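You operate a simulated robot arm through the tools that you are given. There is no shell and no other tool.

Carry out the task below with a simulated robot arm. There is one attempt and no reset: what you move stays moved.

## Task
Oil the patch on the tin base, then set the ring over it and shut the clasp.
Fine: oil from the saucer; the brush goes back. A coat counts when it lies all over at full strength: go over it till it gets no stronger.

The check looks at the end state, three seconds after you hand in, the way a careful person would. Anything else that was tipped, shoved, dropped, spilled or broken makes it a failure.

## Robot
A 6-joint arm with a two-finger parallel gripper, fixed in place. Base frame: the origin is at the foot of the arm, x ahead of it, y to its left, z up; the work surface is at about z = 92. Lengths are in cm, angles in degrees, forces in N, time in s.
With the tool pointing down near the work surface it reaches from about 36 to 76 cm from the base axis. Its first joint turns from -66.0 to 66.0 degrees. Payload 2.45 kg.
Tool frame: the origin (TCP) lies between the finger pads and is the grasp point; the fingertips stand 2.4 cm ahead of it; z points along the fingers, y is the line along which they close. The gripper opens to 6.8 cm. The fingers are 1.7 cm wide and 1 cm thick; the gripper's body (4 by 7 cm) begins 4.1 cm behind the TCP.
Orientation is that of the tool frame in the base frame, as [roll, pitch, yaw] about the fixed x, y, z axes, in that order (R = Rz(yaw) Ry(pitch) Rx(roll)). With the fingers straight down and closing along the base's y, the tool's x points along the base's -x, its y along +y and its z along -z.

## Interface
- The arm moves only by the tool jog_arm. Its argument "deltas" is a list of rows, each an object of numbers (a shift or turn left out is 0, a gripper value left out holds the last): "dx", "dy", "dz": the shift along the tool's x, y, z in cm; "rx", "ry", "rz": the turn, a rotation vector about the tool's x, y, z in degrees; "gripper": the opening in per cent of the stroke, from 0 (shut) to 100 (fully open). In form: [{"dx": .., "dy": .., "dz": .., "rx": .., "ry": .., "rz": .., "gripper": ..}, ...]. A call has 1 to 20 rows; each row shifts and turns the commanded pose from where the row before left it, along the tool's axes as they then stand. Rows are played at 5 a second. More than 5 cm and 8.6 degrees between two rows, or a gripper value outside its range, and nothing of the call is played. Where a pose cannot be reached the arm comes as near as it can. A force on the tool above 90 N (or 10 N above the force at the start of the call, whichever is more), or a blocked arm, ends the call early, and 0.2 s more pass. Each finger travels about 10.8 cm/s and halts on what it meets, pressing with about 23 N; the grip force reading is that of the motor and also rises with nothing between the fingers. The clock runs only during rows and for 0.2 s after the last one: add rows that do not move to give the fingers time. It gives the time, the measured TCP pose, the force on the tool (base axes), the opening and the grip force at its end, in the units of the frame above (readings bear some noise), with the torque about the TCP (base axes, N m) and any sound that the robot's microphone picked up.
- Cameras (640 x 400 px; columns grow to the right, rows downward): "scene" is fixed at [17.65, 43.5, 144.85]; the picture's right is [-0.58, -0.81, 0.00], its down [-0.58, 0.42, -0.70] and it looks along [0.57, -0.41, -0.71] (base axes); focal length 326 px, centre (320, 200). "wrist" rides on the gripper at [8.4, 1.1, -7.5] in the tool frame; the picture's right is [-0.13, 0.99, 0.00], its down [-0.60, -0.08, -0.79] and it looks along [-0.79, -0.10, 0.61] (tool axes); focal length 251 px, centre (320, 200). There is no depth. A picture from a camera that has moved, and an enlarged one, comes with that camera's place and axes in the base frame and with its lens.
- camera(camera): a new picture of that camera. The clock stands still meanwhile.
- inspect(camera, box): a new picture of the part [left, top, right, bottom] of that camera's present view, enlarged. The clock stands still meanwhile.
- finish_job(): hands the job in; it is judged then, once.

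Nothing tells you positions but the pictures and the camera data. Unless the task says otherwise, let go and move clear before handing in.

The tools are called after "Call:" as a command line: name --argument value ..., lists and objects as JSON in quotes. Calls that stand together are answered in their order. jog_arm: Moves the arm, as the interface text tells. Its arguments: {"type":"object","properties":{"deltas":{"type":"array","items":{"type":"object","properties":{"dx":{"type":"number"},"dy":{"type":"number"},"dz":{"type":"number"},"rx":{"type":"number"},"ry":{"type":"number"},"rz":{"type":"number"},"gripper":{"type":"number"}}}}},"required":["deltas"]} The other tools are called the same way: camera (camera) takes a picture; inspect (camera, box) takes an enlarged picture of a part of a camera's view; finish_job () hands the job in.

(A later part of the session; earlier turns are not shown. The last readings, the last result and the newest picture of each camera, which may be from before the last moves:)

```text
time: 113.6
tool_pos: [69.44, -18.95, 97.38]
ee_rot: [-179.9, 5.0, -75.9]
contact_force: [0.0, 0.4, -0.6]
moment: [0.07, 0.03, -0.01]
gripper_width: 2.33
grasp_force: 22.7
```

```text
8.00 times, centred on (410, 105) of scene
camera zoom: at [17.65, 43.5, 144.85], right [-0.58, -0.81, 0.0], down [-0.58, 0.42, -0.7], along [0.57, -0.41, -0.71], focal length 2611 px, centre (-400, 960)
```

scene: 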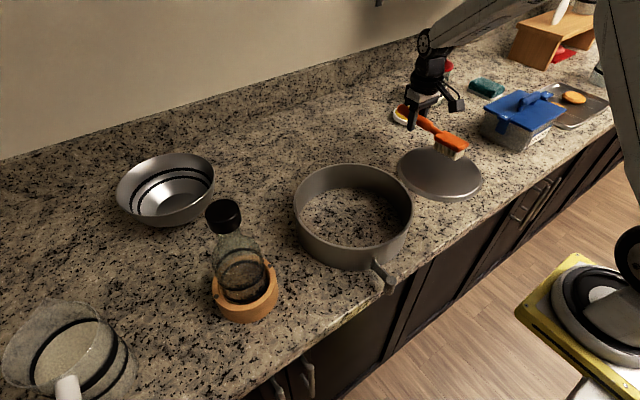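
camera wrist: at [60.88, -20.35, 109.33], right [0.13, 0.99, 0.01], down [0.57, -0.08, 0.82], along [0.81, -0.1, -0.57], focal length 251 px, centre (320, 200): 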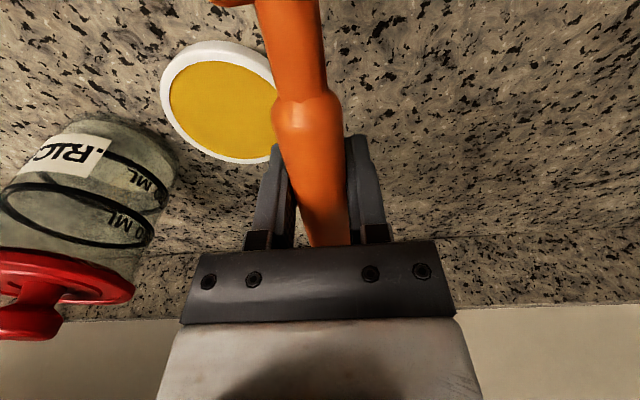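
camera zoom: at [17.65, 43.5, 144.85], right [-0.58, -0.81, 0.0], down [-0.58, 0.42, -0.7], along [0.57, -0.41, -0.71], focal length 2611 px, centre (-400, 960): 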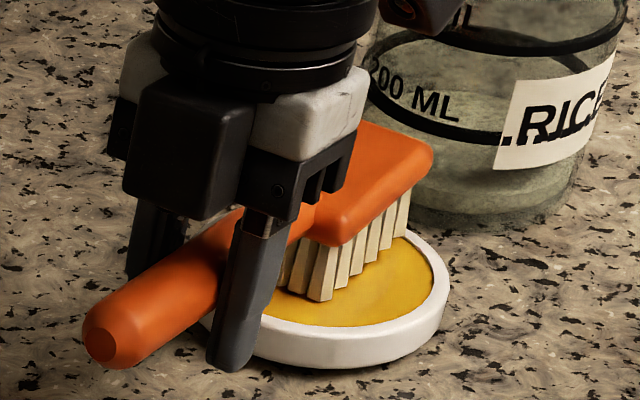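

Call:
jog_arm --deltas '[{"dz": 0.1}, {}]'

Call:
jog_arm --deltas '[{"dz": 0.1}, {}]'

```text
time: 114.2
tool_pos: [69.43, -18.95, 97.35]
ee_rot: [-179.8, 5.0, -75.9]
contact_force: [-0.7, 0.0, 4.0]
moment: [-0.28, -0.05, -0.04]
gripper_width: 2.3
grasp_force: 22.8
```

```text
time: 114.8
tool_pos: [69.52, -18.91, 97.47]
ee_rot: [-179.9, 4.9, -75.9]
contact_force: [-2.6, 0.9, 9.7]
moment: [-0.59, -0.13, -0.09]
gripper_width: 2.27
grasp_force: 22.9
```

Dipped with firm contact. Dwell, raise, and return to the disc for the second round.

Call:
jog_arm --deltas '[{}, {}, {"dz": -0.5}, {"dz": -2.5}, {"dz": -3.5}, {"dz": -4}, {}]'

Call:
jog_arm --deltas '[{"rx": 0.697, "rz": 7.97}, {"rx": 0.697, "rz": 7.97}, {"rx": 0.697, "rz": 7.97}, {"rx": 0.697, "rz": 7.97}, {"rx": 0.697, "rz": 7.97}, {"rx": 0.697, "rz": 7.97}, {"rx": 0.697, "rz": 7.97}, {"rx": 0.697, "rz": 7.97}, {"rx": 0.697, "rz": 7.97}, {"rx": 0.697, "rz": 7.97}, {"rx": 0.697, "rz": 7.97}, {"rx": 0.697, "rz": 7.97}, {"rx": 0.697, "rz": 7.97}, {}]'

Call:
inspect --camera "scene" --box '[380, 80, 500, 210]'

```text
time: 116.4
tool_pos: [69.8, -19.81, 107.58]
ee_rot: [179.9, 5.1, -76.0]
contact_force: [0.1, 0.2, -0.5]
moment: [0.07, 0.01, 0.01]
gripper_width: 2.27
grasp_force: 23.0
```

```text
time: 119.4
tool_pos: [69.75, -19.77, 107.6]
ee_rot: [-180.0, 5.1, 179.9]
contact_force: [0.2, 0.4, -0.6]
moment: [0.01, -0.06, 0.0]
gripper_width: 2.29
grasp_force: 22.8
```

```text
3.08 times, centred on (440, 145) of scene
camera zoom: at [17.65, 43.5, 144.85], right [-0.58, -0.81, 0.0], down [-0.58, 0.42, -0.7], along [0.57, -0.41, -0.71], focal length 1004 px, centre (-49, 369)
```

zoom: 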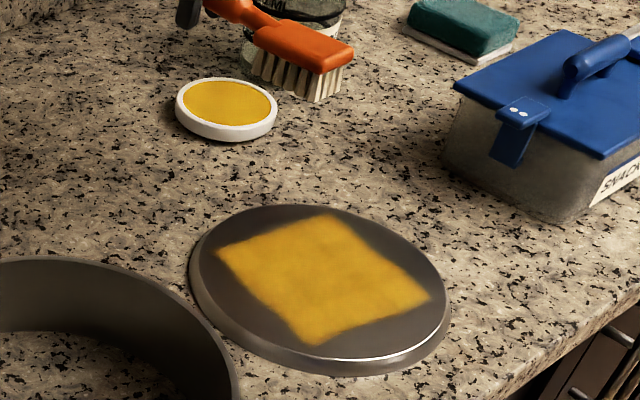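

Call:
jog_arm --deltas '[{"dx": 4.2, "dz": -0.37, "dy": -0.9}, {"dx": 4.2, "dz": -0.37, "dy": -0.9}, {"dx": 4.3, "dz": -0.37, "dy": -0.9}, {"dx": 0.26, "dz": 3}, {"dx": 0.26, "dz": 3}, {"dx": 0.26, "dz": 3}, {"dx": 0.08, "dz": 0.9}, {}]'

Call:
jog_arm --deltas '[{"dz": 0.3}, {"dz": 0.2}, {}]'

```text
time: 121.2
tool_pos: [56.95, -22.46, 97.56]
ee_rot: [-179.9, 5.1, -179.9]
contact_force: [0.4, 1.0, -1.0]
moment: [0.02, -0.03, 0.01]
gripper_width: 2.27
grasp_force: 23.6
```

```text
time: 122.0
tool_pos: [57.09, -22.57, 97.1]
ee_rot: [180.0, 5.0, 180.0]
contact_force: [-0.4, 0.3, -1.0]
moment: [-0.02, -0.07, 0.0]
gripper_width: 2.3
grasp_force: 23.1
```

Call:
jog_arm --deltas '[{"dz": 0.15}, {"dz": 0.1}, {}]'

Call:
jog_arm --deltas '[{"dz": 0.08}, {}]'

Call:
jog_arm --deltas '[{"dz": 0.08}, {}]'

```text
time: 122.8
tool_pos: [57.05, -22.57, 96.87]
ee_rot: [-179.9, 4.9, 180.0]
contact_force: [-0.2, 0.4, -1.2]
moment: [0.01, -0.08, 0.02]
gripper_width: 2.27
grasp_force: 22.9
```

```text
time: 123.4
tool_pos: [57.04, -22.4, 96.7]
ee_rot: [-180.0, 5.0, -179.9]
contact_force: [-0.6, 0.3, -1.4]
moment: [0.03, -0.09, -0.02]
gripper_width: 2.3
grasp_force: 23.1
```

```text
time: 124.0
tool_pos: [56.95, -22.46, 96.74]
ee_rot: [-180.0, 4.9, -180.0]
contact_force: [-0.8, 0.7, -1.5]
moment: [-0.03, -0.06, -0.01]
gripper_width: 2.28
grasp_force: 23.7
```

Call:
jog_arm --deltas '[{"dz": 0.08}, {}]'

Call:
jog_arm --deltas '[{"dz": 0.06}, {}]'

```text
time: 124.6
tool_pos: [57.1, -22.49, 96.65]
ee_rot: [-180.0, 4.9, 180.0]
contact_force: [0.4, -1.3, -0.1]
moment: [-0.02, -0.06, 0.0]
gripper_width: 2.31
grasp_force: 22.7
```

```text
time: 125.2
tool_pos: [57.12, -22.4, 96.65]
ee_rot: [179.9, 5.0, -179.9]
contact_force: [-0.4, 0.8, -0.9]
moment: [-0.01, -0.02, -0.01]
gripper_width: 2.29
grasp_force: 22.8
```

Call:
jog_arm --deltas '[{"dz": 0.08}, {}]'

Call:
jog_arm --deltas '[{"dz": 0.06}, {}]'

```text
time: 125.8
tool_pos: [57.05, -22.45, 96.61]
ee_rot: [179.9, 5.0, -179.9]
contact_force: [-0.1, 1.0, -1.7]
moment: [-0.02, -0.07, 0.0]
gripper_width: 2.29
grasp_force: 22.9
```

```text
time: 126.4
tool_pos: [57.15, -22.46, 96.64]
ee_rot: [-179.9, 5.0, -180.0]
contact_force: [0.2, 0.4, -0.8]
moment: [0.03, -0.09, 0.0]
gripper_width: 2.28
grasp_force: 23.0
```

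Call:
jog_arm --deltas '[{"dz": 0.1}, {}, {}]'

Call:
inspect --camera "scene" --box '[390, 130, 490, 205]'

```text
time: 127.2
tool_pos: [57.19, -22.53, 96.46]
ee_rot: [-179.9, 5.1, -180.0]
contact_force: [-0.9, 0.8, 7.4]
moment: [0.01, 0.5, -0.05]
gripper_width: 2.28
grasp_force: 22.9
```

```text
5.33 times, centred on (440, 168) of scene
camera zoom: at [17.63, 43.51, 144.85], right [-0.58, -0.81, 0.0], down [-0.58, 0.42, -0.7], along [0.57, -0.41, -0.71], focal length 1740 px, centre (-320, 373)
```

zoom: 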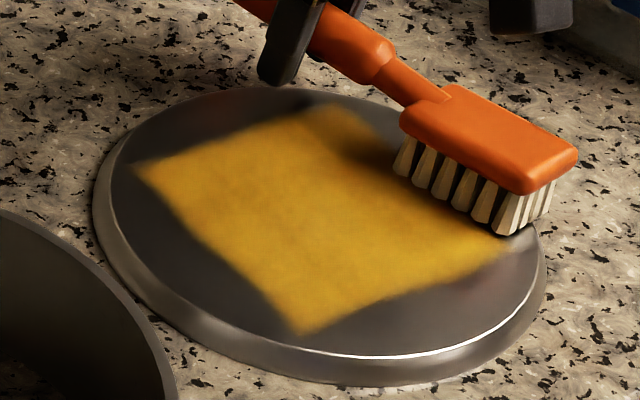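

Contact, but at the neck end; I tilt a bit more to bring the whole head down and continue with strokes.

Call:
jog_arm --deltas '[{"dz": -0.25}, {"ry": -1.5}, {}]'

Call:
jog_arm --deltas '[{"dz": 0.06}, {}]'

```text
time: 128.0
tool_pos: [57.02, -22.48, 96.61]
ee_rot: [-180.0, 6.6, -180.0]
contact_force: [-1.2, 0.1, -0.6]
moment: [-0.01, 0.03, 0.01]
gripper_width: 2.28
grasp_force: 23.0
```

```text
time: 128.6
tool_pos: [56.97, -22.48, 96.7]
ee_rot: [-180.0, 6.5, 180.0]
contact_force: [-2.4, 2.0, 5.9]
moment: [0.02, 0.48, -0.08]
gripper_width: 2.29
grasp_force: 22.8
```

Call:
jog_arm --deltas '[{"dy": 0.7}, {"dy": 0.7}, {"dy": 0.7}, {"dy": 0.7}, {"dy": 0.7}, {"dy": 0.7}, {"dy": 0.7}, {"dy": 0.7}, {"dy": 0.7}, {"dy": 0.7}, {"dy": 0.7}, {"dy": 0.7}, {"dy": 0.7}, {"dy": 0.7}, {"dy": 0.7}, {"dy": 0.7}, {"dy": 0.7}, {"dy": 0.7}, {"dy": 0.7}, {}]'

Call:
inspect --camera "scene" --box '[390, 130, 490, 205]'

```text
time: 132.8
tool_pos: [57.18, -9.11, 96.67]
ee_rot: [-180.0, 6.5, 179.9]
contact_force: [0.5, -0.3, -0.3]
moment: [-0.02, -0.09, 0.0]
gripper_width: 2.3
grasp_force: 23.2
```

```text
5.33 times, centred on (440, 168) of scene
camera zoom: at [17.65, 43.5, 144.85], right [-0.58, -0.81, 0.0], down [-0.58, 0.42, -0.7], along [0.57, -0.41, -0.71], focal length 1740 px, centre (-320, 373)
```

zoom: 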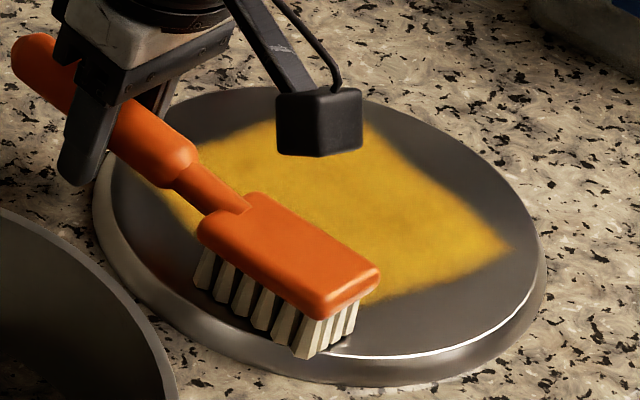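

Call:
jog_arm --deltas '[{"dz": 0.08}, {}]'

Call:
jog_arm --deltas '[{"dz": 0.05}, {}]'

```text
time: 133.4
tool_pos: [57.01, -9.29, 96.57]
ee_rot: [180.0, 6.5, -180.0]
contact_force: [0.4, 1.2, 3.6]
moment: [0.03, 0.32, -0.08]
gripper_width: 2.28
grasp_force: 22.9
```

```text
time: 134.0
tool_pos: [57.3, -9.21, 96.64]
ee_rot: [180.0, 6.5, 180.0]
contact_force: [-1.0, 1.1, 8.0]
moment: [0.03, 0.65, -0.09]
gripper_width: 2.28
grasp_force: 22.8
```

Call:
jog_arm --deltas '[{"dz": -0.03, "dy": -0.7}, {"dy": -0.7}, {"dy": -0.7}, {"dy": -0.7}, {"dy": -0.7}, {"dy": -0.7}, {"dy": -0.7}, {"dy": -0.7}, {"dy": -0.7}, {"dy": -0.7}, {"dy": -0.7}, {"dy": -0.7}, {"dy": -0.7}, {"dy": -0.7}, {"dy": -0.7}, {"dy": -0.7}, {"dy": -0.7}, {"dy": -0.7}, {}]'

Call:
inspect --camera "scene" --box '[390, 130, 490, 205]'

```text
time: 138.0
tool_pos: [57.08, -21.75, 96.5]
ee_rot: [179.9, 6.5, 179.9]
contact_force: [0.2, -0.4, -1.3]
moment: [-0.01, -0.07, -0.01]
gripper_width: 2.3
grasp_force: 23.0
```

```text
5.33 times, centred on (440, 168) of scene
camera zoom: at [17.65, 43.5, 144.85], right [-0.58, -0.81, 0.0], down [-0.58, 0.42, -0.7], along [0.57, -0.41, -0.71], focal length 1740 px, centre (-320, 373)
```

zoom: 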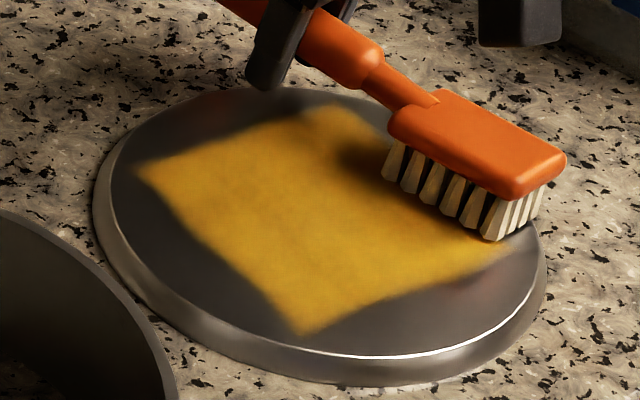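

Call:
jog_arm --deltas '[{"dz": -0.6}, {"dx": -4.17, "dz": 0.47}, {"dx": -4.17, "dz": 0.47}, {"dz": 0.6}, {"dz": 0.06}, {}]'

Call:
jog_arm --deltas '[{"dz": 0.06}, {}]'

```text
time: 139.4
tool_pos: [65.75, -21.92, 96.36]
ee_rot: [180.0, 6.6, -180.0]
contact_force: [2.7, 1.5, 5.4]
moment: [0.12, 0.25, -0.08]
gripper_width: 2.29
grasp_force: 23.2
```

```text
time: 140.0
tool_pos: [65.53, -21.72, 96.49]
ee_rot: [-180.0, 6.6, 180.0]
contact_force: [3.8, -0.2, 6.8]
moment: [0.12, 0.38, -0.03]
gripper_width: 2.28
grasp_force: 23.1
```

Call:
jog_arm --deltas '[{"dy": 0.7}, {"dy": 0.7}, {"dy": 0.7}, {"dy": 0.7}, {"dy": 0.7}, {"dy": 0.7}, {"dy": 0.7}, {"dy": 0.7}, {"dy": 0.7}, {"dy": 0.7}, {"dy": 0.7}, {"dy": 0.7}, {"dy": 0.7}, {"dy": 0.7}, {"dy": 0.7}, {"dy": 0.7}, {"dy": 0.7}, {}]'

Call:
inspect --camera "scene" --box '[390, 130, 490, 205]'

```text
time: 143.8
tool_pos: [65.38, -9.91, 96.41]
ee_rot: [180.0, 6.5, 180.0]
contact_force: [-0.2, 0.3, 0.8]
moment: [-0.08, 0.13, 0.1]
gripper_width: 2.28
grasp_force: 22.6
```

```text
5.33 times, centred on (440, 168) of scene
camera zoom: at [17.64, 43.5, 144.85], right [-0.58, -0.81, 0.0], down [-0.58, 0.42, -0.7], along [0.57, -0.41, -0.71], focal length 1740 px, centre (-320, 373)
```

zoom: 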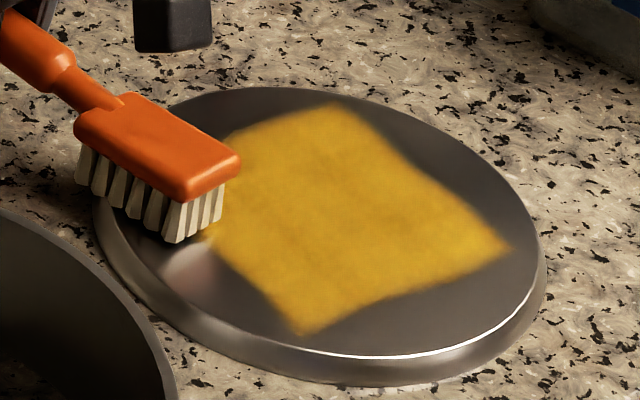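

Call:
jog_arm --deltas '[{"dz": 0.06, "dy": -0.7}, {"dy": -0.7}, {"dy": -0.7}, {"dy": -0.7}, {"dy": -0.7}, {"dy": -0.7}, {"dy": -0.7}, {"dy": -0.7}, {"dy": -0.7}, {"dy": -0.7}, {"dy": -0.7}, {"dy": -0.7}, {"dy": -0.7}, {"dy": -0.7}, {"dy": -0.7}, {"dy": -0.7}, {"dy": -0.7}, {"dy": -0.7}, {"dy": -0.7}, {}]'

Call:
jog_arm --deltas '[{"dz": -0.5}, {"dx": 4.37, "dz": -0.5}, {"dz": 0.5}, {}]'

```text
time: 148.0
tool_pos: [65.5, -23.06, 96.18]
ee_rot: [-180.0, 6.5, 180.0]
contact_force: [0.5, -0.2, -1.1]
moment: [-0.02, -0.06, -0.02]
gripper_width: 2.26
grasp_force: 22.8
```

```text
time: 149.0
tool_pos: [61.12, -23.23, 96.33]
ee_rot: [-179.9, 6.5, -179.9]
contact_force: [0.0, -0.4, -1.1]
moment: [0.03, -0.07, -0.02]
gripper_width: 2.26
grasp_force: 23.2
```

Call:
inspect --camera "scene" --box '[390, 110, 490, 195]'

```text
4.71 times, centred on (440, 152) of scene
camera zoom: at [17.65, 43.5, 144.85], right [-0.58, -0.81, 0.0], down [-0.58, 0.42, -0.7], along [0.57, -0.41, -0.71], focal length 1536 px, centre (-245, 424)
```

zoom: 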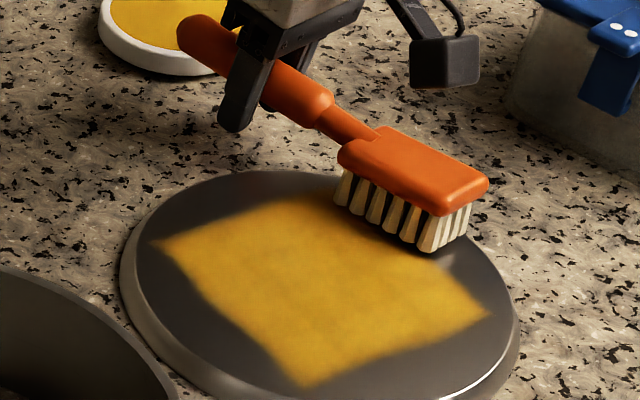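

Call:
jog_arm --deltas '[{"dz": 0.1}, {}]'

Call:
jog_arm --deltas '[{"dz": 0.07}, {}]'

```text
time: 149.6
tool_pos: [61.23, -23.18, 96.28]
ee_rot: [180.0, 6.5, -180.0]
contact_force: [-0.5, 0.9, -0.1]
moment: [0.02, -0.06, -0.03]
gripper_width: 2.28
grasp_force: 23.1
```

```text
time: 150.2
tool_pos: [61.18, -23.18, 96.22]
ee_rot: [-179.9, 6.6, 180.0]
contact_force: [-0.4, 0.3, 5.7]
moment: [-0.01, 0.36, -0.05]
gripper_width: 2.29
grasp_force: 22.8
```

Call:
jog_arm --deltas '[{"dz": -0.22}, {"ry": -1.5}, {"dz": 0.06}, {}]'

Call:
jog_arm --deltas '[{"dz": 0.03, "dy": 0.7}, {"dy": 0.7}, {"dy": 0.7}, {"dy": 0.7}, {"dy": 0.7}, {"dy": 0.7}, {"dy": 0.7}, {"dy": 0.7}, {"dy": 0.7}, {"dy": 0.7}, {"dy": 0.7}, {"dy": 0.7}, {"dy": 0.7}, {"dy": 0.7}, {"dy": 0.7}, {"dy": 0.7}, {"dy": 0.7}, {"dy": 0.7}, {"dy": 0.7}, {}]'

Call:
inspect --camera "scene" --box '[390, 130, 490, 205]'

```text
time: 151.2
tool_pos: [61.17, -23.17, 96.42]
ee_rot: [-179.9, 8.0, -179.8]
contact_force: [-0.7, 0.1, 8.9]
moment: [-0.04, 0.64, 0.01]
gripper_width: 2.3
grasp_force: 22.9
```

```text
time: 155.4
tool_pos: [61.05, -9.71, 96.18]
ee_rot: [180.0, 8.0, 180.0]
contact_force: [-0.4, -0.6, -0.6]
moment: [0.02, -0.1, -0.03]
gripper_width: 2.29
grasp_force: 23.1
```

```text
5.33 times, centred on (440, 168) of scene
camera zoom: at [17.65, 43.5, 144.85], right [-0.58, -0.81, 0.0], down [-0.58, 0.42, -0.7], along [0.57, -0.41, -0.71], focal length 1740 px, centre (-320, 373)
```

zoom: 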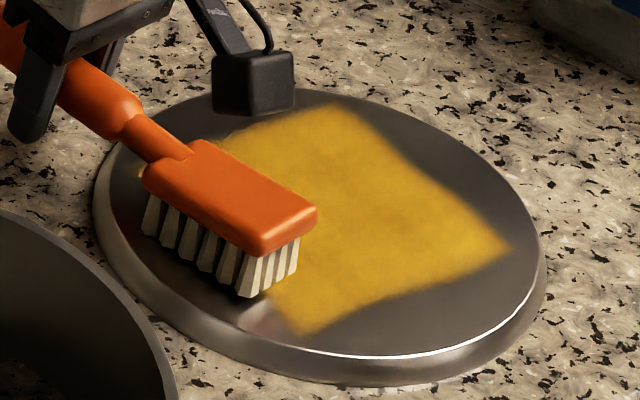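

Call:
jog_arm --deltas '[{"dz": -2}, {"dz": -2}, {"dx": -4, "dz": 0.5}, {"dx": -4, "dz": 0.5}, {"dx": -2}, {}]'

Call:
inspect --camera "scene" --box '[410, 142, 480, 202]'

Call:
inspect --camera "scene" --box '[370, 100, 440, 160]'

```text
time: 156.8
tool_pos: [70.54, -9.83, 100.66]
ee_rot: [-180.0, 7.9, -179.9]
contact_force: [0.4, -0.5, -0.4]
moment: [0.02, -0.05, -0.01]
gripper_width: 2.3
grasp_force: 23.2
```

```text
6.67 times, centred on (445, 172) of scene
camera zoom: at [17.65, 43.5, 144.85], right [-0.58, -0.81, 0.0], down [-0.58, 0.42, -0.7], along [0.57, -0.41, -0.71], focal length 2176 px, centre (-513, 387)
```

zoom: 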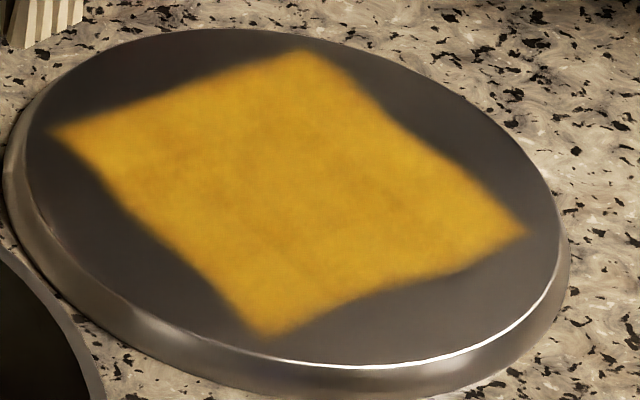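

```text
6.67 times, centred on (405, 130) of scene
camera zoom: at [17.65, 43.5, 144.85], right [-0.58, -0.81, 0.0], down [-0.58, 0.42, -0.7], along [0.57, -0.41, -0.71], focal length 2176 px, centre (-247, 667)
```

zoom: 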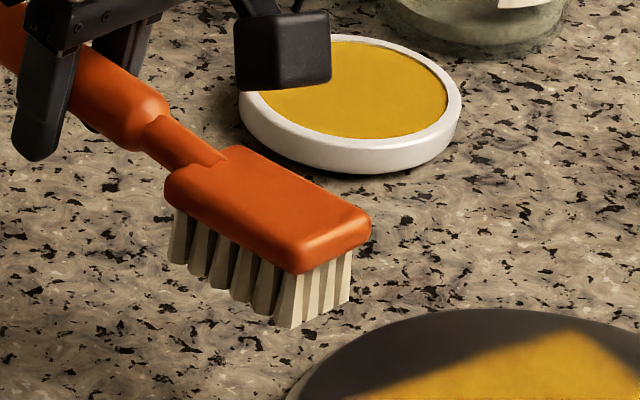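

The coat looks unchanged from the previous round – a good sign it is saturated. I'll check it from another angle with the wrist camera before returning the brush.

Call:
jog_arm --deltas '[{"ry": 8}, {"dz": -4}, {"dz": -4}, {"dz": -4}, {"dz": -4}, {"dx": 4, "dy": 1}, {"dx": 4, "dy": 1}, {"dx": 4, "dy": 1}, {"dx": 4, "dy": 1}, {"dx": 4, "dy": 1}, {"dx": 4, "dy": 1}, {"ry": 8}, {"ry": 8}, {"ry": 8}, {}]'

Call:
camera --camera "wrist"

```text
time: 160.0
tool_pos: [46.62, -3.94, 116.68]
ee_rot: [-180.0, -24.1, 180.0]
contact_force: [0.4, -0.6, -1.0]
moment: [-0.04, -0.02, 0.01]
gripper_width: 2.29
grasp_force: 23.0
```

```text
taken
camera wrist: at [41.97, -2.9, 126.88], right [0.12, 0.99, -0.05], down [0.88, -0.08, 0.48], along [0.47, -0.1, -0.88], focal length 251 px, centre (320, 200)
```

wrist: 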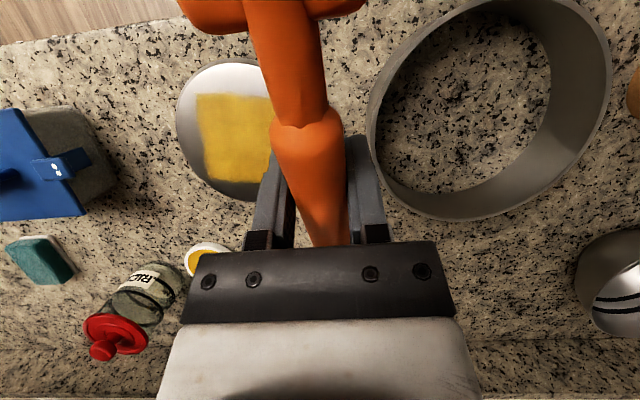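

Call:
inspect --camera "wrist" --box '[165, 50, 285, 210]'

```text
2.50 times, centred on (225, 130) of wrist
camera zoom: at [41.97, -2.9, 126.88], right [0.12, 0.99, -0.05], down [0.88, -0.08, 0.48], along [0.47, -0.1, -0.88], focal length 629 px, centre (558, 375)
```

zoom: 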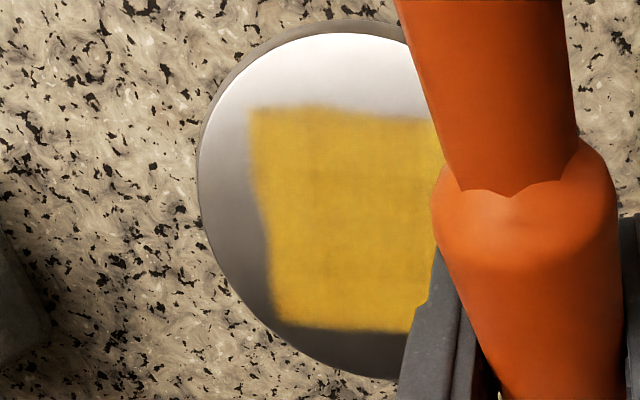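

Call:
inspect --camera "wrist" --box '[190, 85, 250, 135]'

Call:
inspect --camera "wrist" --box '[195, 135, 255, 185]'

Call:
inspect --camera "scene" --box '[410, 142, 480, 202]'

```text
8.00 times, centred on (220, 110) of wrist
camera zoom: at [41.97, -2.9, 126.88], right [0.12, 0.99, -0.05], down [0.88, -0.08, 0.48], along [0.47, -0.1, -0.88], focal length 2012 px, centre (1120, 920)
```

zoom: 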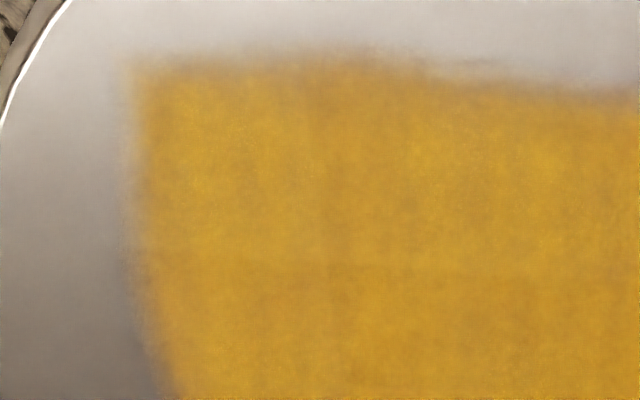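

```text
8.00 times, centred on (225, 160) of wrist
camera zoom: at [41.97, -2.9, 126.88], right [0.12, 0.99, -0.05], down [0.88, -0.08, 0.48], along [0.47, -0.1, -0.88], focal length 2012 px, centre (1080, 520)
```

zoom: 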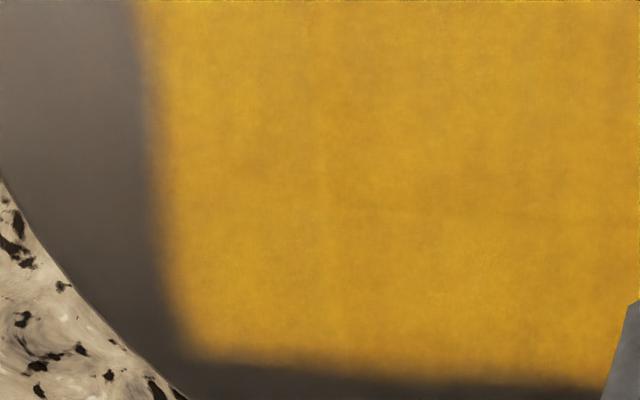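

```text
6.67 times, centred on (445, 172) of scene
camera zoom: at [17.65, 43.5, 144.85], right [-0.58, -0.81, 0.0], down [-0.58, 0.42, -0.7], along [0.57, -0.41, -0.71], focal length 2176 px, centre (-513, 387)
```

zoom: 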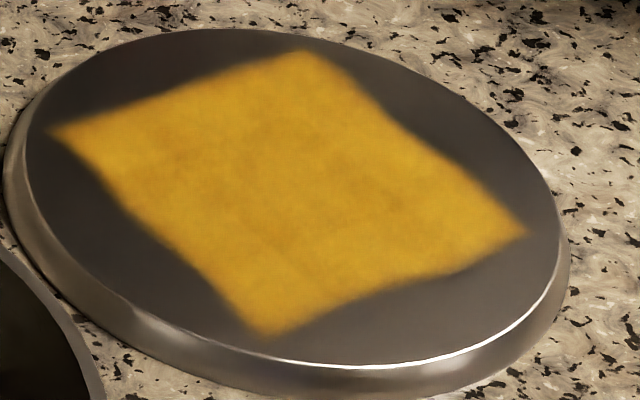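

The coat is near-uniform, but a faint cell pattern remains visible, so I'll do one more loaded round to be certain. Level back to the brushing tilt and go to the saucer.

Call:
jog_arm --deltas '[{"ry": -8}, {"ry": -8}, {"ry": -8}, {"ry": -8}, {"dx": -3.81, "dz": 0.535, "dy": -1}, {"dx": -3.81, "dz": 0.535, "dy": -1}, {"dx": -3.81, "dz": 0.535, "dy": -1}, {"dx": -3.81, "dz": 0.535, "dy": -1}, {"dx": -3.81, "dz": 0.535, "dy": -1}, {"dx": -3.81, "dz": 0.535, "dy": -1}, {"dz": 3}, {"dz": 3}, {}]'

Call:
jog_arm --deltas '[{"rx": -1.113, "rz": -7.922}, {"rx": -1.113, "rz": -7.922}, {"rx": -1.113, "rz": -7.922}, {"rx": -1.113, "rz": -7.922}, {"rx": -1.113, "rz": -7.922}, {"rx": -1.113, "rz": -7.922}, {"rx": -1.113, "rz": -7.922}, {"rx": -1.113, "rz": -7.922}, {"rx": -1.113, "rz": -7.922}, {"rx": -1.113, "rz": -7.922}, {"rx": -1.113, "rz": -7.922}, {"rx": -1.113, "rz": -7.922}, {"rx": -1.113, "rz": -7.922}, {}]'

```text
time: 162.8
tool_pos: [70.46, -9.97, 110.85]
ee_rot: [179.9, 8.0, 180.0]
contact_force: [0.1, -0.3, -0.8]
moment: [-0.01, -0.05, -0.01]
gripper_width: 2.29
grasp_force: 23.3
```

```text
time: 165.8
tool_pos: [70.47, -9.84, 110.68]
ee_rot: [179.9, 8.0, -75.9]
contact_force: [0.6, -0.4, -0.5]
moment: [0.05, 0.03, 0.01]
gripper_width: 2.31
grasp_force: 23.6
```

Call:
jog_arm --deltas '[{"dx": 4.26, "dy": 1.58, "dz": -0.6}, {"dx": 4.26, "dy": 1.58, "dz": -0.6}, {"dx": 0.42, "dz": 2.97}, {"dx": 0.42, "dz": 2.97}, {"dx": 0.42, "dz": 2.97}, {"dx": 0.42, "dz": 2.97}, {"dx": 0.06, "dz": 0.4}, {}]'

Call:
inspect --camera "scene" --box '[385, 80, 435, 130]'

```text
time: 167.6
tool_pos: [69.54, -19.11, 98.12]
ee_rot: [179.9, 8.0, -76.0]
contact_force: [0.4, -0.3, -0.2]
moment: [0.04, 0.01, 0.01]
gripper_width: 2.29
grasp_force: 23.5
```

```text
8.00 times, centred on (410, 105) of scene
camera zoom: at [17.65, 43.5, 144.85], right [-0.58, -0.81, 0.0], down [-0.58, 0.42, -0.7], along [0.57, -0.41, -0.71], focal length 2611 px, centre (-400, 960)
```

zoom: 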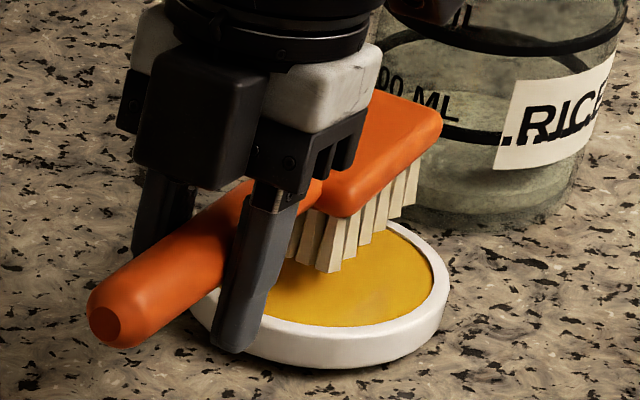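

The brush head has pitched up in the grip; I'll tilt the tool further to level the head, then dip.

Call:
jog_arm --deltas '[{"dz": -1.0}, {"ry": -5}, {}]'

Call:
inspect --camera "scene" --box '[385, 80, 435, 130]'

```text
time: 168.4
tool_pos: [69.6, -19.11, 99.25]
ee_rot: [-179.9, 13.0, -76.0]
contact_force: [0.6, 0.2, -0.4]
moment: [0.08, 0.01, 0.01]
gripper_width: 2.27
grasp_force: 22.2
```

```text
8.00 times, centred on (410, 105) of scene
camera zoom: at [17.65, 43.5, 144.85], right [-0.58, -0.81, 0.0], down [-0.58, 0.42, -0.7], along [0.57, -0.41, -0.71], focal length 2611 px, centre (-400, 960)
```

zoom: 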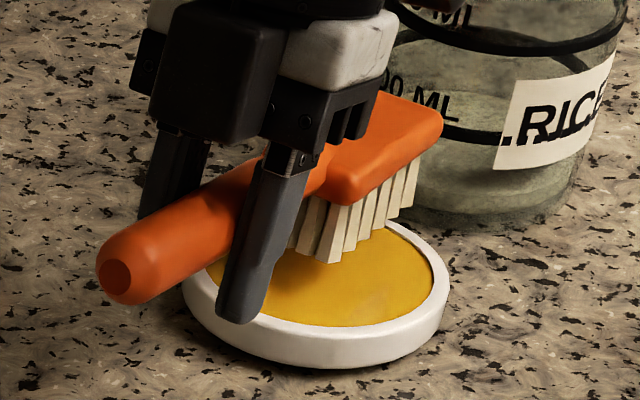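

Call:
jog_arm --deltas '[{"dx": 0.18, "dz": 0.78}, {"dx": 0.08, "dz": 0.34}, {"dz": 0.1}, {}]'

Call:
jog_arm --deltas '[{"dz": 0.1}, {}]'

Call:
jog_arm --deltas '[{"dz": 0.1}, {}]'

```text
time: 169.4
tool_pos: [69.48, -19.23, 98.11]
ee_rot: [-180.0, 13.0, -76.1]
contact_force: [-0.1, 0.9, -1.1]
moment: [0.04, 0.01, 0.01]
gripper_width: 2.28
grasp_force: 22.8
```

```text
time: 170.0
tool_pos: [69.55, -18.96, 98.03]
ee_rot: [-180.0, 13.0, -76.1]
contact_force: [0.4, 0.3, -0.5]
moment: [0.07, -0.03, -0.03]
gripper_width: 2.29
grasp_force: 22.9
```

```text
time: 170.6
tool_pos: [69.58, -19.12, 97.94]
ee_rot: [-180.0, 13.0, -75.9]
contact_force: [-0.7, 0.3, -2.1]
moment: [0.05, 0.01, 0.02]
gripper_width: 2.27
grasp_force: 23.1
```

Call:
jog_arm --deltas '[{"dz": 0.12}, {}]'

Call:
jog_arm --deltas '[{"dz": 0.12}, {}]'

Call:
jog_arm --deltas '[{"dz": 0.1}, {}]'

Call:
inspect --camera "scene" --box '[385, 80, 435, 130]'

```text
time: 171.2
tool_pos: [69.48, -19.06, 97.74]
ee_rot: [-180.0, 12.9, -76.1]
contact_force: [0.6, -1.7, 2.3]
moment: [-0.38, -0.03, -0.07]
gripper_width: 2.3
grasp_force: 23.1
```

```text
time: 171.8
tool_pos: [69.53, -19.01, 97.61]
ee_rot: [-179.8, 12.8, -76.0]
contact_force: [0.2, -1.4, 5.2]
moment: [-0.63, -0.17, 0.03]
gripper_width: 2.29
grasp_force: 23.4
```

```text
time: 172.4
tool_pos: [69.51, -18.96, 97.47]
ee_rot: [180.0, 12.9, -76.0]
contact_force: [0.3, -0.7, 4.7]
moment: [-0.64, -0.13, 0.0]
gripper_width: 2.27
grasp_force: 22.5
```

```text
8.00 times, centred on (410, 105) of scene
camera zoom: at [17.64, 43.51, 144.85], right [-0.58, -0.81, 0.0], down [-0.58, 0.42, -0.7], along [0.57, -0.41, -0.71], focal length 2611 px, centre (-400, 960)
```

zoom: 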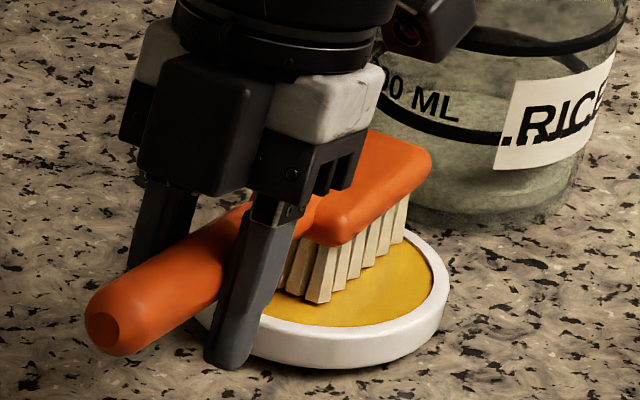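

Dipped; lift and return to the disc.

Call:
jog_arm --deltas '[{}, {"dx": -0.1, "dz": -0.5}, {"dx": -0.6, "dz": -2.5}, {"dx": -0.8, "dz": -3.5}, {"dx": -0.8, "dz": -3.5}, {}]'

Call:
jog_arm --deltas '[{"rx": 1.8, "rz": 7.795}, {"rx": 1.8, "rz": 7.795}, {"rx": 1.8, "rz": 7.795}, {"rx": 1.8, "rz": 7.795}, {"rx": 1.8, "rz": 7.795}, {"rx": 1.8, "rz": 7.795}, {"rx": 1.8, "rz": 7.795}, {"rx": 1.8, "rz": 7.795}, {"rx": 1.8, "rz": 7.795}, {"rx": 1.8, "rz": 7.795}, {"rx": 1.8, "rz": 7.795}, {"rx": 1.8, "rz": 7.795}, {"rx": 1.8, "rz": 7.795}, {}]'

```text
time: 173.8
tool_pos: [69.62, -19.1, 107.7]
ee_rot: [180.0, 12.9, -76.0]
contact_force: [-0.4, 0.1, -0.6]
moment: [0.04, 0.03, -0.01]
gripper_width: 2.29
grasp_force: 23.5
```

```text
time: 176.8
tool_pos: [69.52, -19.02, 107.72]
ee_rot: [180.0, 12.9, 179.9]
contact_force: [-0.1, -0.4, -0.1]
moment: [-0.02, -0.04, -0.02]
gripper_width: 2.32
grasp_force: 23.5
```

Call:
jog_arm --deltas '[{"dx": 4.06, "dz": -0.937, "dy": -1.07}, {"dx": 4.06, "dz": -0.937, "dy": -1.07}, {"dx": 4.06, "dz": -0.937, "dy": -1.07}, {"dx": 0.65, "dz": 2.8}, {"dx": 0.65, "dz": 2.8}, {"dx": 0.65, "dz": 2.8}, {"dx": 0.2, "dz": 0.85}, {}]'

Call:
inspect --camera "scene" --box '[390, 130, 490, 205]'

```text
time: 178.6
tool_pos: [57.32, -22.35, 98.05]
ee_rot: [-180.0, 13.0, -179.9]
contact_force: [-0.7, 0.0, -0.3]
moment: [0.04, -0.08, 0.0]
gripper_width: 2.29
grasp_force: 23.2
```

```text
5.33 times, centred on (440, 168) of scene
camera zoom: at [17.65, 43.5, 144.85], right [-0.58, -0.81, 0.0], down [-0.58, 0.42, -0.7], along [0.57, -0.41, -0.71], focal length 1740 px, centre (-320, 373)
```

zoom: 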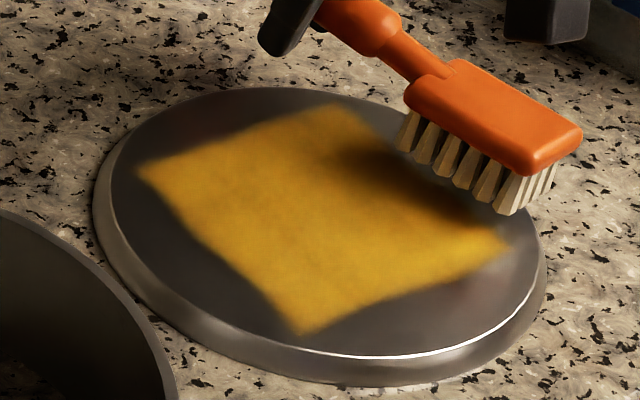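

Call:
jog_arm --deltas '[{"dz": 0.4}, {"dz": 0.3}, {"dz": 0.15}, {}]'

Call:
jog_arm --deltas '[{"dz": 0.12}, {}]'

Call:
jog_arm --deltas '[{"dz": 0.1}, {}]'

```text
time: 179.6
tool_pos: [57.45, -22.35, 97.38]
ee_rot: [-180.0, 13.1, -179.9]
contact_force: [0.6, -0.1, -0.7]
moment: [0.01, -0.08, -0.01]
gripper_width: 2.27
grasp_force: 23.1
```

```text
time: 180.2
tool_pos: [57.28, -22.33, 97.32]
ee_rot: [180.0, 13.0, -179.9]
contact_force: [0.6, -0.5, -0.9]
moment: [0.02, -0.05, 0.05]
gripper_width: 2.3
grasp_force: 22.9
```

```text
time: 180.8
tool_pos: [57.3, -22.22, 97.29]
ee_rot: [180.0, 13.1, -180.0]
contact_force: [0.3, -0.4, 0.0]
moment: [0.0, -0.06, 0.01]
gripper_width: 2.3
grasp_force: 22.3
```

Call:
jog_arm --deltas '[{"dz": 0.1}, {}]'

Call:
jog_arm --deltas '[{"dz": 0.1}, {}]'

Call:
jog_arm --deltas '[{"dz": 0.1}, {}]'

```text
time: 181.4
tool_pos: [57.35, -22.36, 97.06]
ee_rot: [179.9, 13.0, -179.9]
contact_force: [-0.7, -0.1, -1.1]
moment: [0.01, -0.04, -0.01]
gripper_width: 2.31
grasp_force: 22.9
```

```text
time: 182.0
tool_pos: [57.32, -22.22, 97.04]
ee_rot: [-180.0, 13.0, -179.8]
contact_force: [0.3, 0.3, -0.1]
moment: [0.02, -0.05, -0.03]
gripper_width: 2.3
grasp_force: 22.9
```

```text
time: 182.6
tool_pos: [57.35, -22.33, 96.9]
ee_rot: [-180.0, 13.1, -180.0]
contact_force: [0.5, -0.2, -0.8]
moment: [-0.05, -0.05, 0.0]
gripper_width: 2.31
grasp_force: 23.4
```

Call:
jog_arm --deltas '[{"dz": 0.08}, {}]'

Call:
jog_arm --deltas '[{"dz": 0.08}, {}]'

Call:
jog_arm --deltas '[{"dz": 0.06}, {}]'

```text
time: 183.2
tool_pos: [57.51, -22.41, 96.82]
ee_rot: [179.9, 13.0, -179.9]
contact_force: [0.0, -0.3, -0.6]
moment: [-0.04, -0.09, 0.01]
gripper_width: 2.31
grasp_force: 23.2
```

```text
time: 183.8
tool_pos: [57.39, -22.32, 96.78]
ee_rot: [180.0, 13.0, -179.9]
contact_force: [-0.6, 0.3, 0.0]
moment: [-0.01, -0.03, 0.01]
gripper_width: 2.28
grasp_force: 22.9
```

```text
time: 184.4
tool_pos: [57.4, -22.21, 96.84]
ee_rot: [-179.9, 12.9, -179.9]
contact_force: [-0.4, -0.3, 1.7]
moment: [0.02, 0.3, 0.05]
gripper_width: 2.26
grasp_force: 23.2
```

Contact at the far end of the head, good for this lane. Stroke +y then back.

Call:
jog_arm --deltas '[{"dz": 0.05, "dy": 0.7}, {"dy": 0.7}, {"dy": 0.7}, {"dy": 0.7}, {"dy": 0.7}, {"dy": 0.7}, {"dy": 0.7}, {"dy": 0.7}, {"dy": 0.7}, {"dy": 0.7}, {"dy": 0.7}, {"dy": 0.7}, {"dy": 0.7}, {"dy": 0.7}, {"dy": 0.7}, {"dy": 0.7}, {"dy": 0.7}, {"dy": 0.7}, {"dy": 0.7}, {}]'

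Call:
jog_arm --deltas '[{"dz": 0.05}, {}]'

```text
time: 188.6
tool_pos: [57.45, -8.94, 96.63]
ee_rot: [-179.9, 13.1, -179.9]
contact_force: [0.1, 0.2, -0.8]
moment: [-0.03, -0.05, -0.01]
gripper_width: 2.28
grasp_force: 22.4
```

```text
time: 189.2
tool_pos: [57.3, -8.9, 96.59]
ee_rot: [180.0, 13.1, -179.9]
contact_force: [-1.5, 0.9, 6.7]
moment: [0.0, 0.55, -0.06]
gripper_width: 2.29
grasp_force: 23.5
```

Call:
jog_arm --deltas '[{"dy": -0.7}, {"dy": -0.7}, {"dy": -0.7}, {"dy": -0.7}, {"dy": -0.7}, {"dy": -0.7}, {"dy": -0.7}, {"dy": -0.7, "dz": 0.02}, {"dy": -0.7}, {"dy": -0.7}, {"dy": -0.7}, {"dy": -0.7, "dz": 0.02}, {"dy": -0.7}, {"dy": -0.7}, {"dy": -0.7}, {"dy": -0.7, "dz": 0.02}, {"dy": -0.7}, {"dy": -0.7}, {"dy": -0.7}, {}]'

Call:
inspect --camera "scene" --box '[390, 130, 490, 205]'

```text
time: 193.4
tool_pos: [57.24, -22.3, 96.33]
ee_rot: [180.0, 13.0, -180.0]
contact_force: [0.0, 0.4, -1.7]
moment: [-0.01, -0.06, 0.03]
gripper_width: 2.27
grasp_force: 23.1
```

```text
5.33 times, centred on (440, 168) of scene
camera zoom: at [17.65, 43.5, 144.85], right [-0.58, -0.81, 0.0], down [-0.58, 0.42, -0.7], along [0.57, -0.41, -0.71], focal length 1740 px, centre (-320, 373)
```

zoom: 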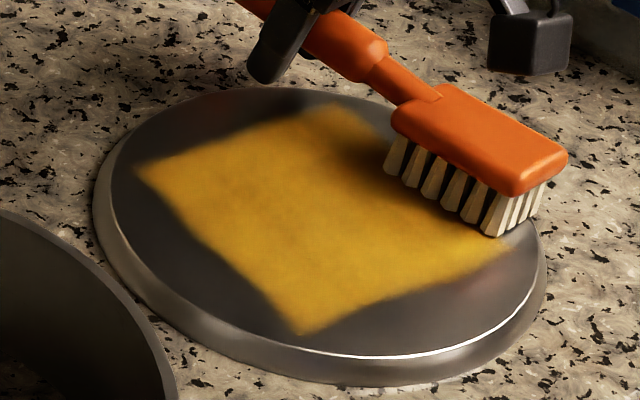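

Colour here no longer changes. One more pass over the far and middle lanes with this load for certainty.

Call:
jog_arm --deltas '[{"dz": -0.8}, {"dx": -4.04, "dz": 0.935}, {"dx": -4.04, "dz": 0.935}, {"dz": 0.7}, {"dz": 0.1}, {}]'

Call:
jog_arm --deltas '[{"dz": 0.08}, {}]'

```text
time: 194.8
tool_pos: [65.72, -22.18, 96.56]
ee_rot: [180.0, 13.0, -179.9]
contact_force: [0.3, 0.0, -0.6]
moment: [0.01, -0.06, -0.02]
gripper_width: 2.3
grasp_force: 22.9
```

```text
time: 195.4
tool_pos: [65.69, -22.31, 96.45]
ee_rot: [-180.0, 12.9, -179.7]
contact_force: [-0.2, -0.1, -0.8]
moment: [0.01, -0.06, 0.06]
gripper_width: 2.28
grasp_force: 23.2
```

Call:
jog_arm --deltas '[{"dz": 0.1}, {}]'

Call:
jog_arm --deltas '[{"dz": 0.08}, {}]'

Call:
jog_arm --deltas '[{"dz": 0.06}, {}]'

```text
time: 196.0
tool_pos: [65.74, -22.22, 96.44]
ee_rot: [179.9, 13.1, -179.9]
contact_force: [-0.6, 0.5, 4.3]
moment: [0.11, 0.33, -0.08]
gripper_width: 2.32
grasp_force: 22.9
```

```text
time: 196.6
tool_pos: [65.9, -22.27, 96.4]
ee_rot: [-179.9, 13.3, -179.9]
contact_force: [1.2, -1.0, 8.3]
moment: [0.06, 0.61, 0.05]
gripper_width: 2.29
grasp_force: 23.2
```

```text
time: 197.2
tool_pos: [65.65, -22.3, 96.29]
ee_rot: [-179.9, 13.2, -180.0]
contact_force: [1.7, -1.6, 8.8]
moment: [0.05, 0.6, 0.08]
gripper_width: 2.3
grasp_force: 23.1
```

Call:
jog_arm --deltas '[{"dy": 0.7}, {"dy": 0.7}, {"dy": 0.7}, {"dy": 0.7}, {"dy": 0.7}, {"dy": 0.7}, {"dy": 0.7}, {"dy": 0.7}, {"dy": 0.7}, {"dy": 0.7}, {"dy": 0.7}, {"dy": 0.7}, {"dy": 0.7}, {"dy": 0.7}, {"dy": 0.7}, {"dy": 0.7}, {"dy": 0.7}, {}]'

Call:
jog_arm --deltas '[{"dz": -0.5}, {"dx": 4.38, "dz": -1.0}, {"dz": 0.5}, {"dz": 0.06}, {}]'

```text
time: 201.0
tool_pos: [65.84, -10.39, 96.21]
ee_rot: [-180.0, 13.0, -179.9]
contact_force: [-0.4, 0.4, -0.4]
moment: [-0.01, -0.04, -0.02]
gripper_width: 2.28
grasp_force: 23.1
```

```text
time: 202.2
tool_pos: [61.18, -10.46, 96.2]
ee_rot: [180.0, 13.1, -179.9]
contact_force: [-0.3, 1.3, 5.7]
moment: [-0.09, 0.44, -0.05]
gripper_width: 2.29
grasp_force: 22.7
```

Call:
jog_arm --deltas '[{"dy": -0.7}, {"dy": -0.7}, {"dy": -0.7}, {"dy": -0.7}, {"dy": -0.7, "dz": 0.02}, {"dy": -0.7}, {"dy": -0.7}, {"dy": -0.7}, {"dy": -0.7, "dz": 0.02}, {"dy": -0.7}, {"dy": -0.7}, {"dy": -0.7}, {"dy": -0.7, "dz": 0.02}, {"dy": -0.7}, {"dy": -0.7}, {"dy": -0.7}, {"dy": -0.7}, {}]'

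Call:
jog_arm --deltas '[{"dz": -2}, {"dz": -3}, {"dx": -4, "dz": 0.5}, {"dx": -4, "dz": 0.5}, {}]'

Call:
inspect --camera "scene" --box '[410, 142, 480, 202]'

Call:
inspect --camera "scene" --box '[370, 80, 460, 160]'

```text
time: 206.0
tool_pos: [61.4, -22.24, 96.16]
ee_rot: [180.0, 13.0, -179.9]
contact_force: [-0.1, 0.0, 0.5]
moment: [0.0, 0.07, -0.03]
gripper_width: 2.29
grasp_force: 23.4
```

```text
time: 207.2
tool_pos: [68.12, -22.08, 101.84]
ee_rot: [-180.0, 13.0, -179.9]
contact_force: [0.2, -0.9, -1.1]
moment: [0.01, -0.05, 0.01]
gripper_width: 2.29
grasp_force: 23.0
```

```text
6.67 times, centred on (445, 172) of scene
camera zoom: at [17.65, 43.5, 144.85], right [-0.58, -0.81, 0.0], down [-0.58, 0.42, -0.7], along [0.57, -0.41, -0.71], focal length 2176 px, centre (-513, 387)
```

zoom: 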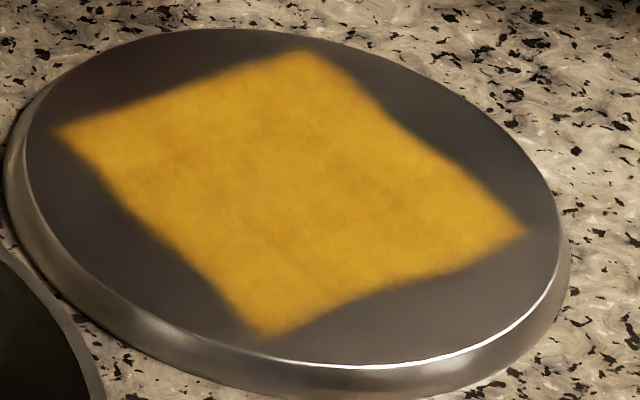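

```text
5.00 times, centred on (415, 120) of scene
camera zoom: at [17.65, 43.5, 144.85], right [-0.58, -0.81, 0.0], down [-0.58, 0.42, -0.7], along [0.57, -0.41, -0.71], focal length 1632 px, centre (-155, 600)
```

zoom: 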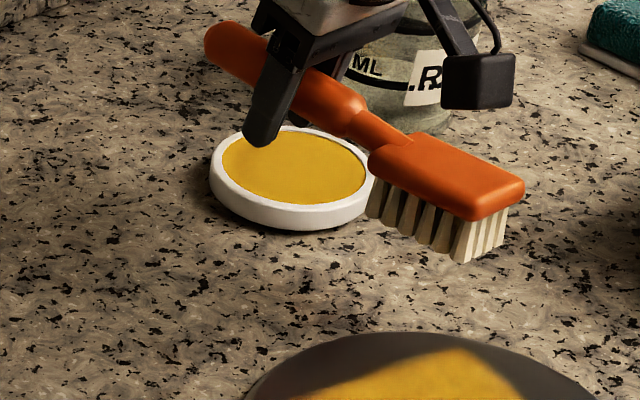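

The coat is unchanged from the previous round: full strength all over. Now I return the brush: raise, carry back to its original place and turn it to its original heading.

Call:
jog_arm --deltas '[{"dx": -0.8, "dz": -3.4}, {"dx": -0.8, "dz": -3.4}, {"dy": 3}, {"dy": 4}, {"dy": 4.2}, {"dy": 4.2}, {"dy": 4.2}, {"dy": 4.2}, {"dy": 4.2}, {"dy": 4.2}, {"dy": 4.2}, {}]'

Call:
jog_arm --deltas '[{"rx": 1.805, "rz": 7.82}, {"rx": 1.805, "rz": 7.82}, {"rx": 1.805, "rz": 7.82}, {"rx": 1.805, "rz": 7.82}, {"rx": 1.805, "rz": 7.82}, {"rx": 1.805, "rz": 7.82}, {"rx": 1.805, "rz": 7.82}, {"rx": 1.805, "rz": 7.82}, {"rx": 1.805, "rz": 7.82}, {"rx": 1.805, "rz": 7.82}, {"rx": 1.805, "rz": 7.82}, {"rx": 1.805, "rz": 7.82}, {}]'

Call:
camera --camera "scene"

Call:
inspect --camera "scene" --box '[200, 40, 380, 175]'

```text
time: 209.8
tool_pos: [68.1, 14.1, 108.79]
ee_rot: [-179.9, 13.0, -180.0]
contact_force: [-0.1, -1.2, -0.1]
moment: [0.0, -0.09, -0.01]
gripper_width: 2.3
grasp_force: 22.8
```

```text
time: 212.6
tool_pos: [68.24, 14.12, 108.63]
ee_rot: [179.9, 13.1, 83.6]
contact_force: [0.7, 0.2, -0.8]
moment: [-0.06, 0.01, 0.02]
gripper_width: 2.27
grasp_force: 22.7
```

```text
taken
```

scene: 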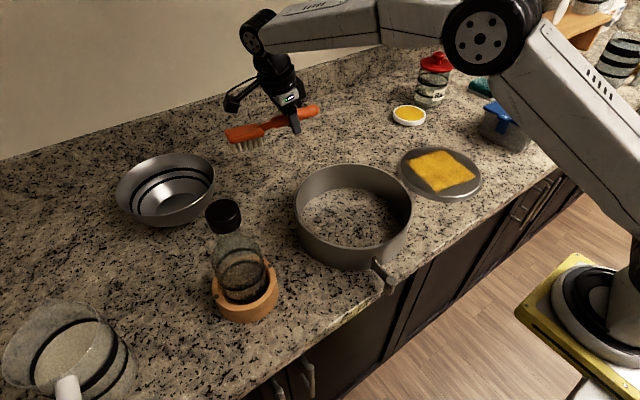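

```text
2.96 times, centred on (290, 108) of scene
camera zoom: at [17.65, 43.5, 144.85], right [-0.58, -0.81, 0.0], down [-0.58, 0.42, -0.7], along [0.57, -0.41, -0.71], focal length 967 px, centre (409, 474)
```

zoom: 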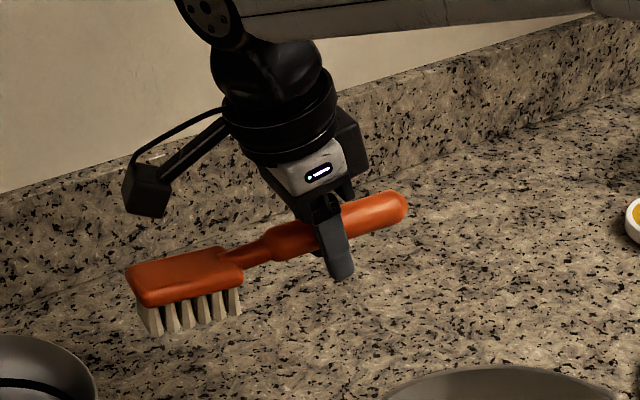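

The brush is level and back above its starting place. I lower it there, until the bristles touch the counter.

Call:
jog_arm --deltas '[{"dx": 0.3, "dy": 0.27, "dz": -0.07}, {"dx": 0.63, "dz": 2.73}, {"dx": 0.63, "dz": 2.73}, {"dx": 0.63, "dz": 2.73}, {"dx": 0.63, "dz": 2.73}, {"dx": 0.2, "dz": 0.88}, {}]'

Call:
inspect --camera "scene" --box '[220, 90, 380, 210]'

```text
time: 214.2
tool_pos: [68.57, 14.43, 96.65]
ee_rot: [179.9, 13.0, 83.9]
contact_force: [-0.7, -0.5, -1.0]
moment: [-0.06, -0.01, 0.01]
gripper_width: 2.32
grasp_force: 23.3
```

```text
3.33 times, centred on (300, 150) of scene
camera zoom: at [17.65, 43.5, 144.85], right [-0.58, -0.81, 0.0], down [-0.58, 0.42, -0.7], along [0.57, -0.41, -0.71], focal length 1088 px, centre (387, 367)
```

zoom: 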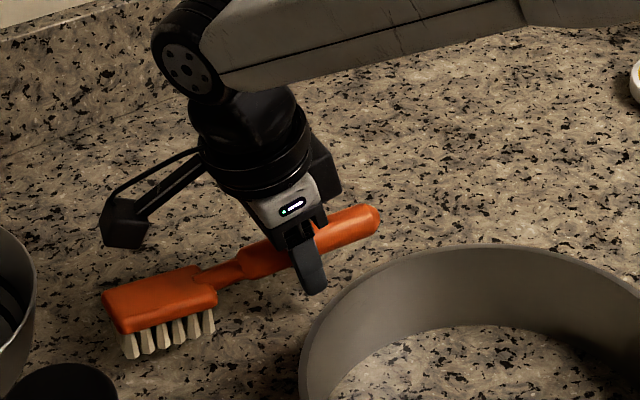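

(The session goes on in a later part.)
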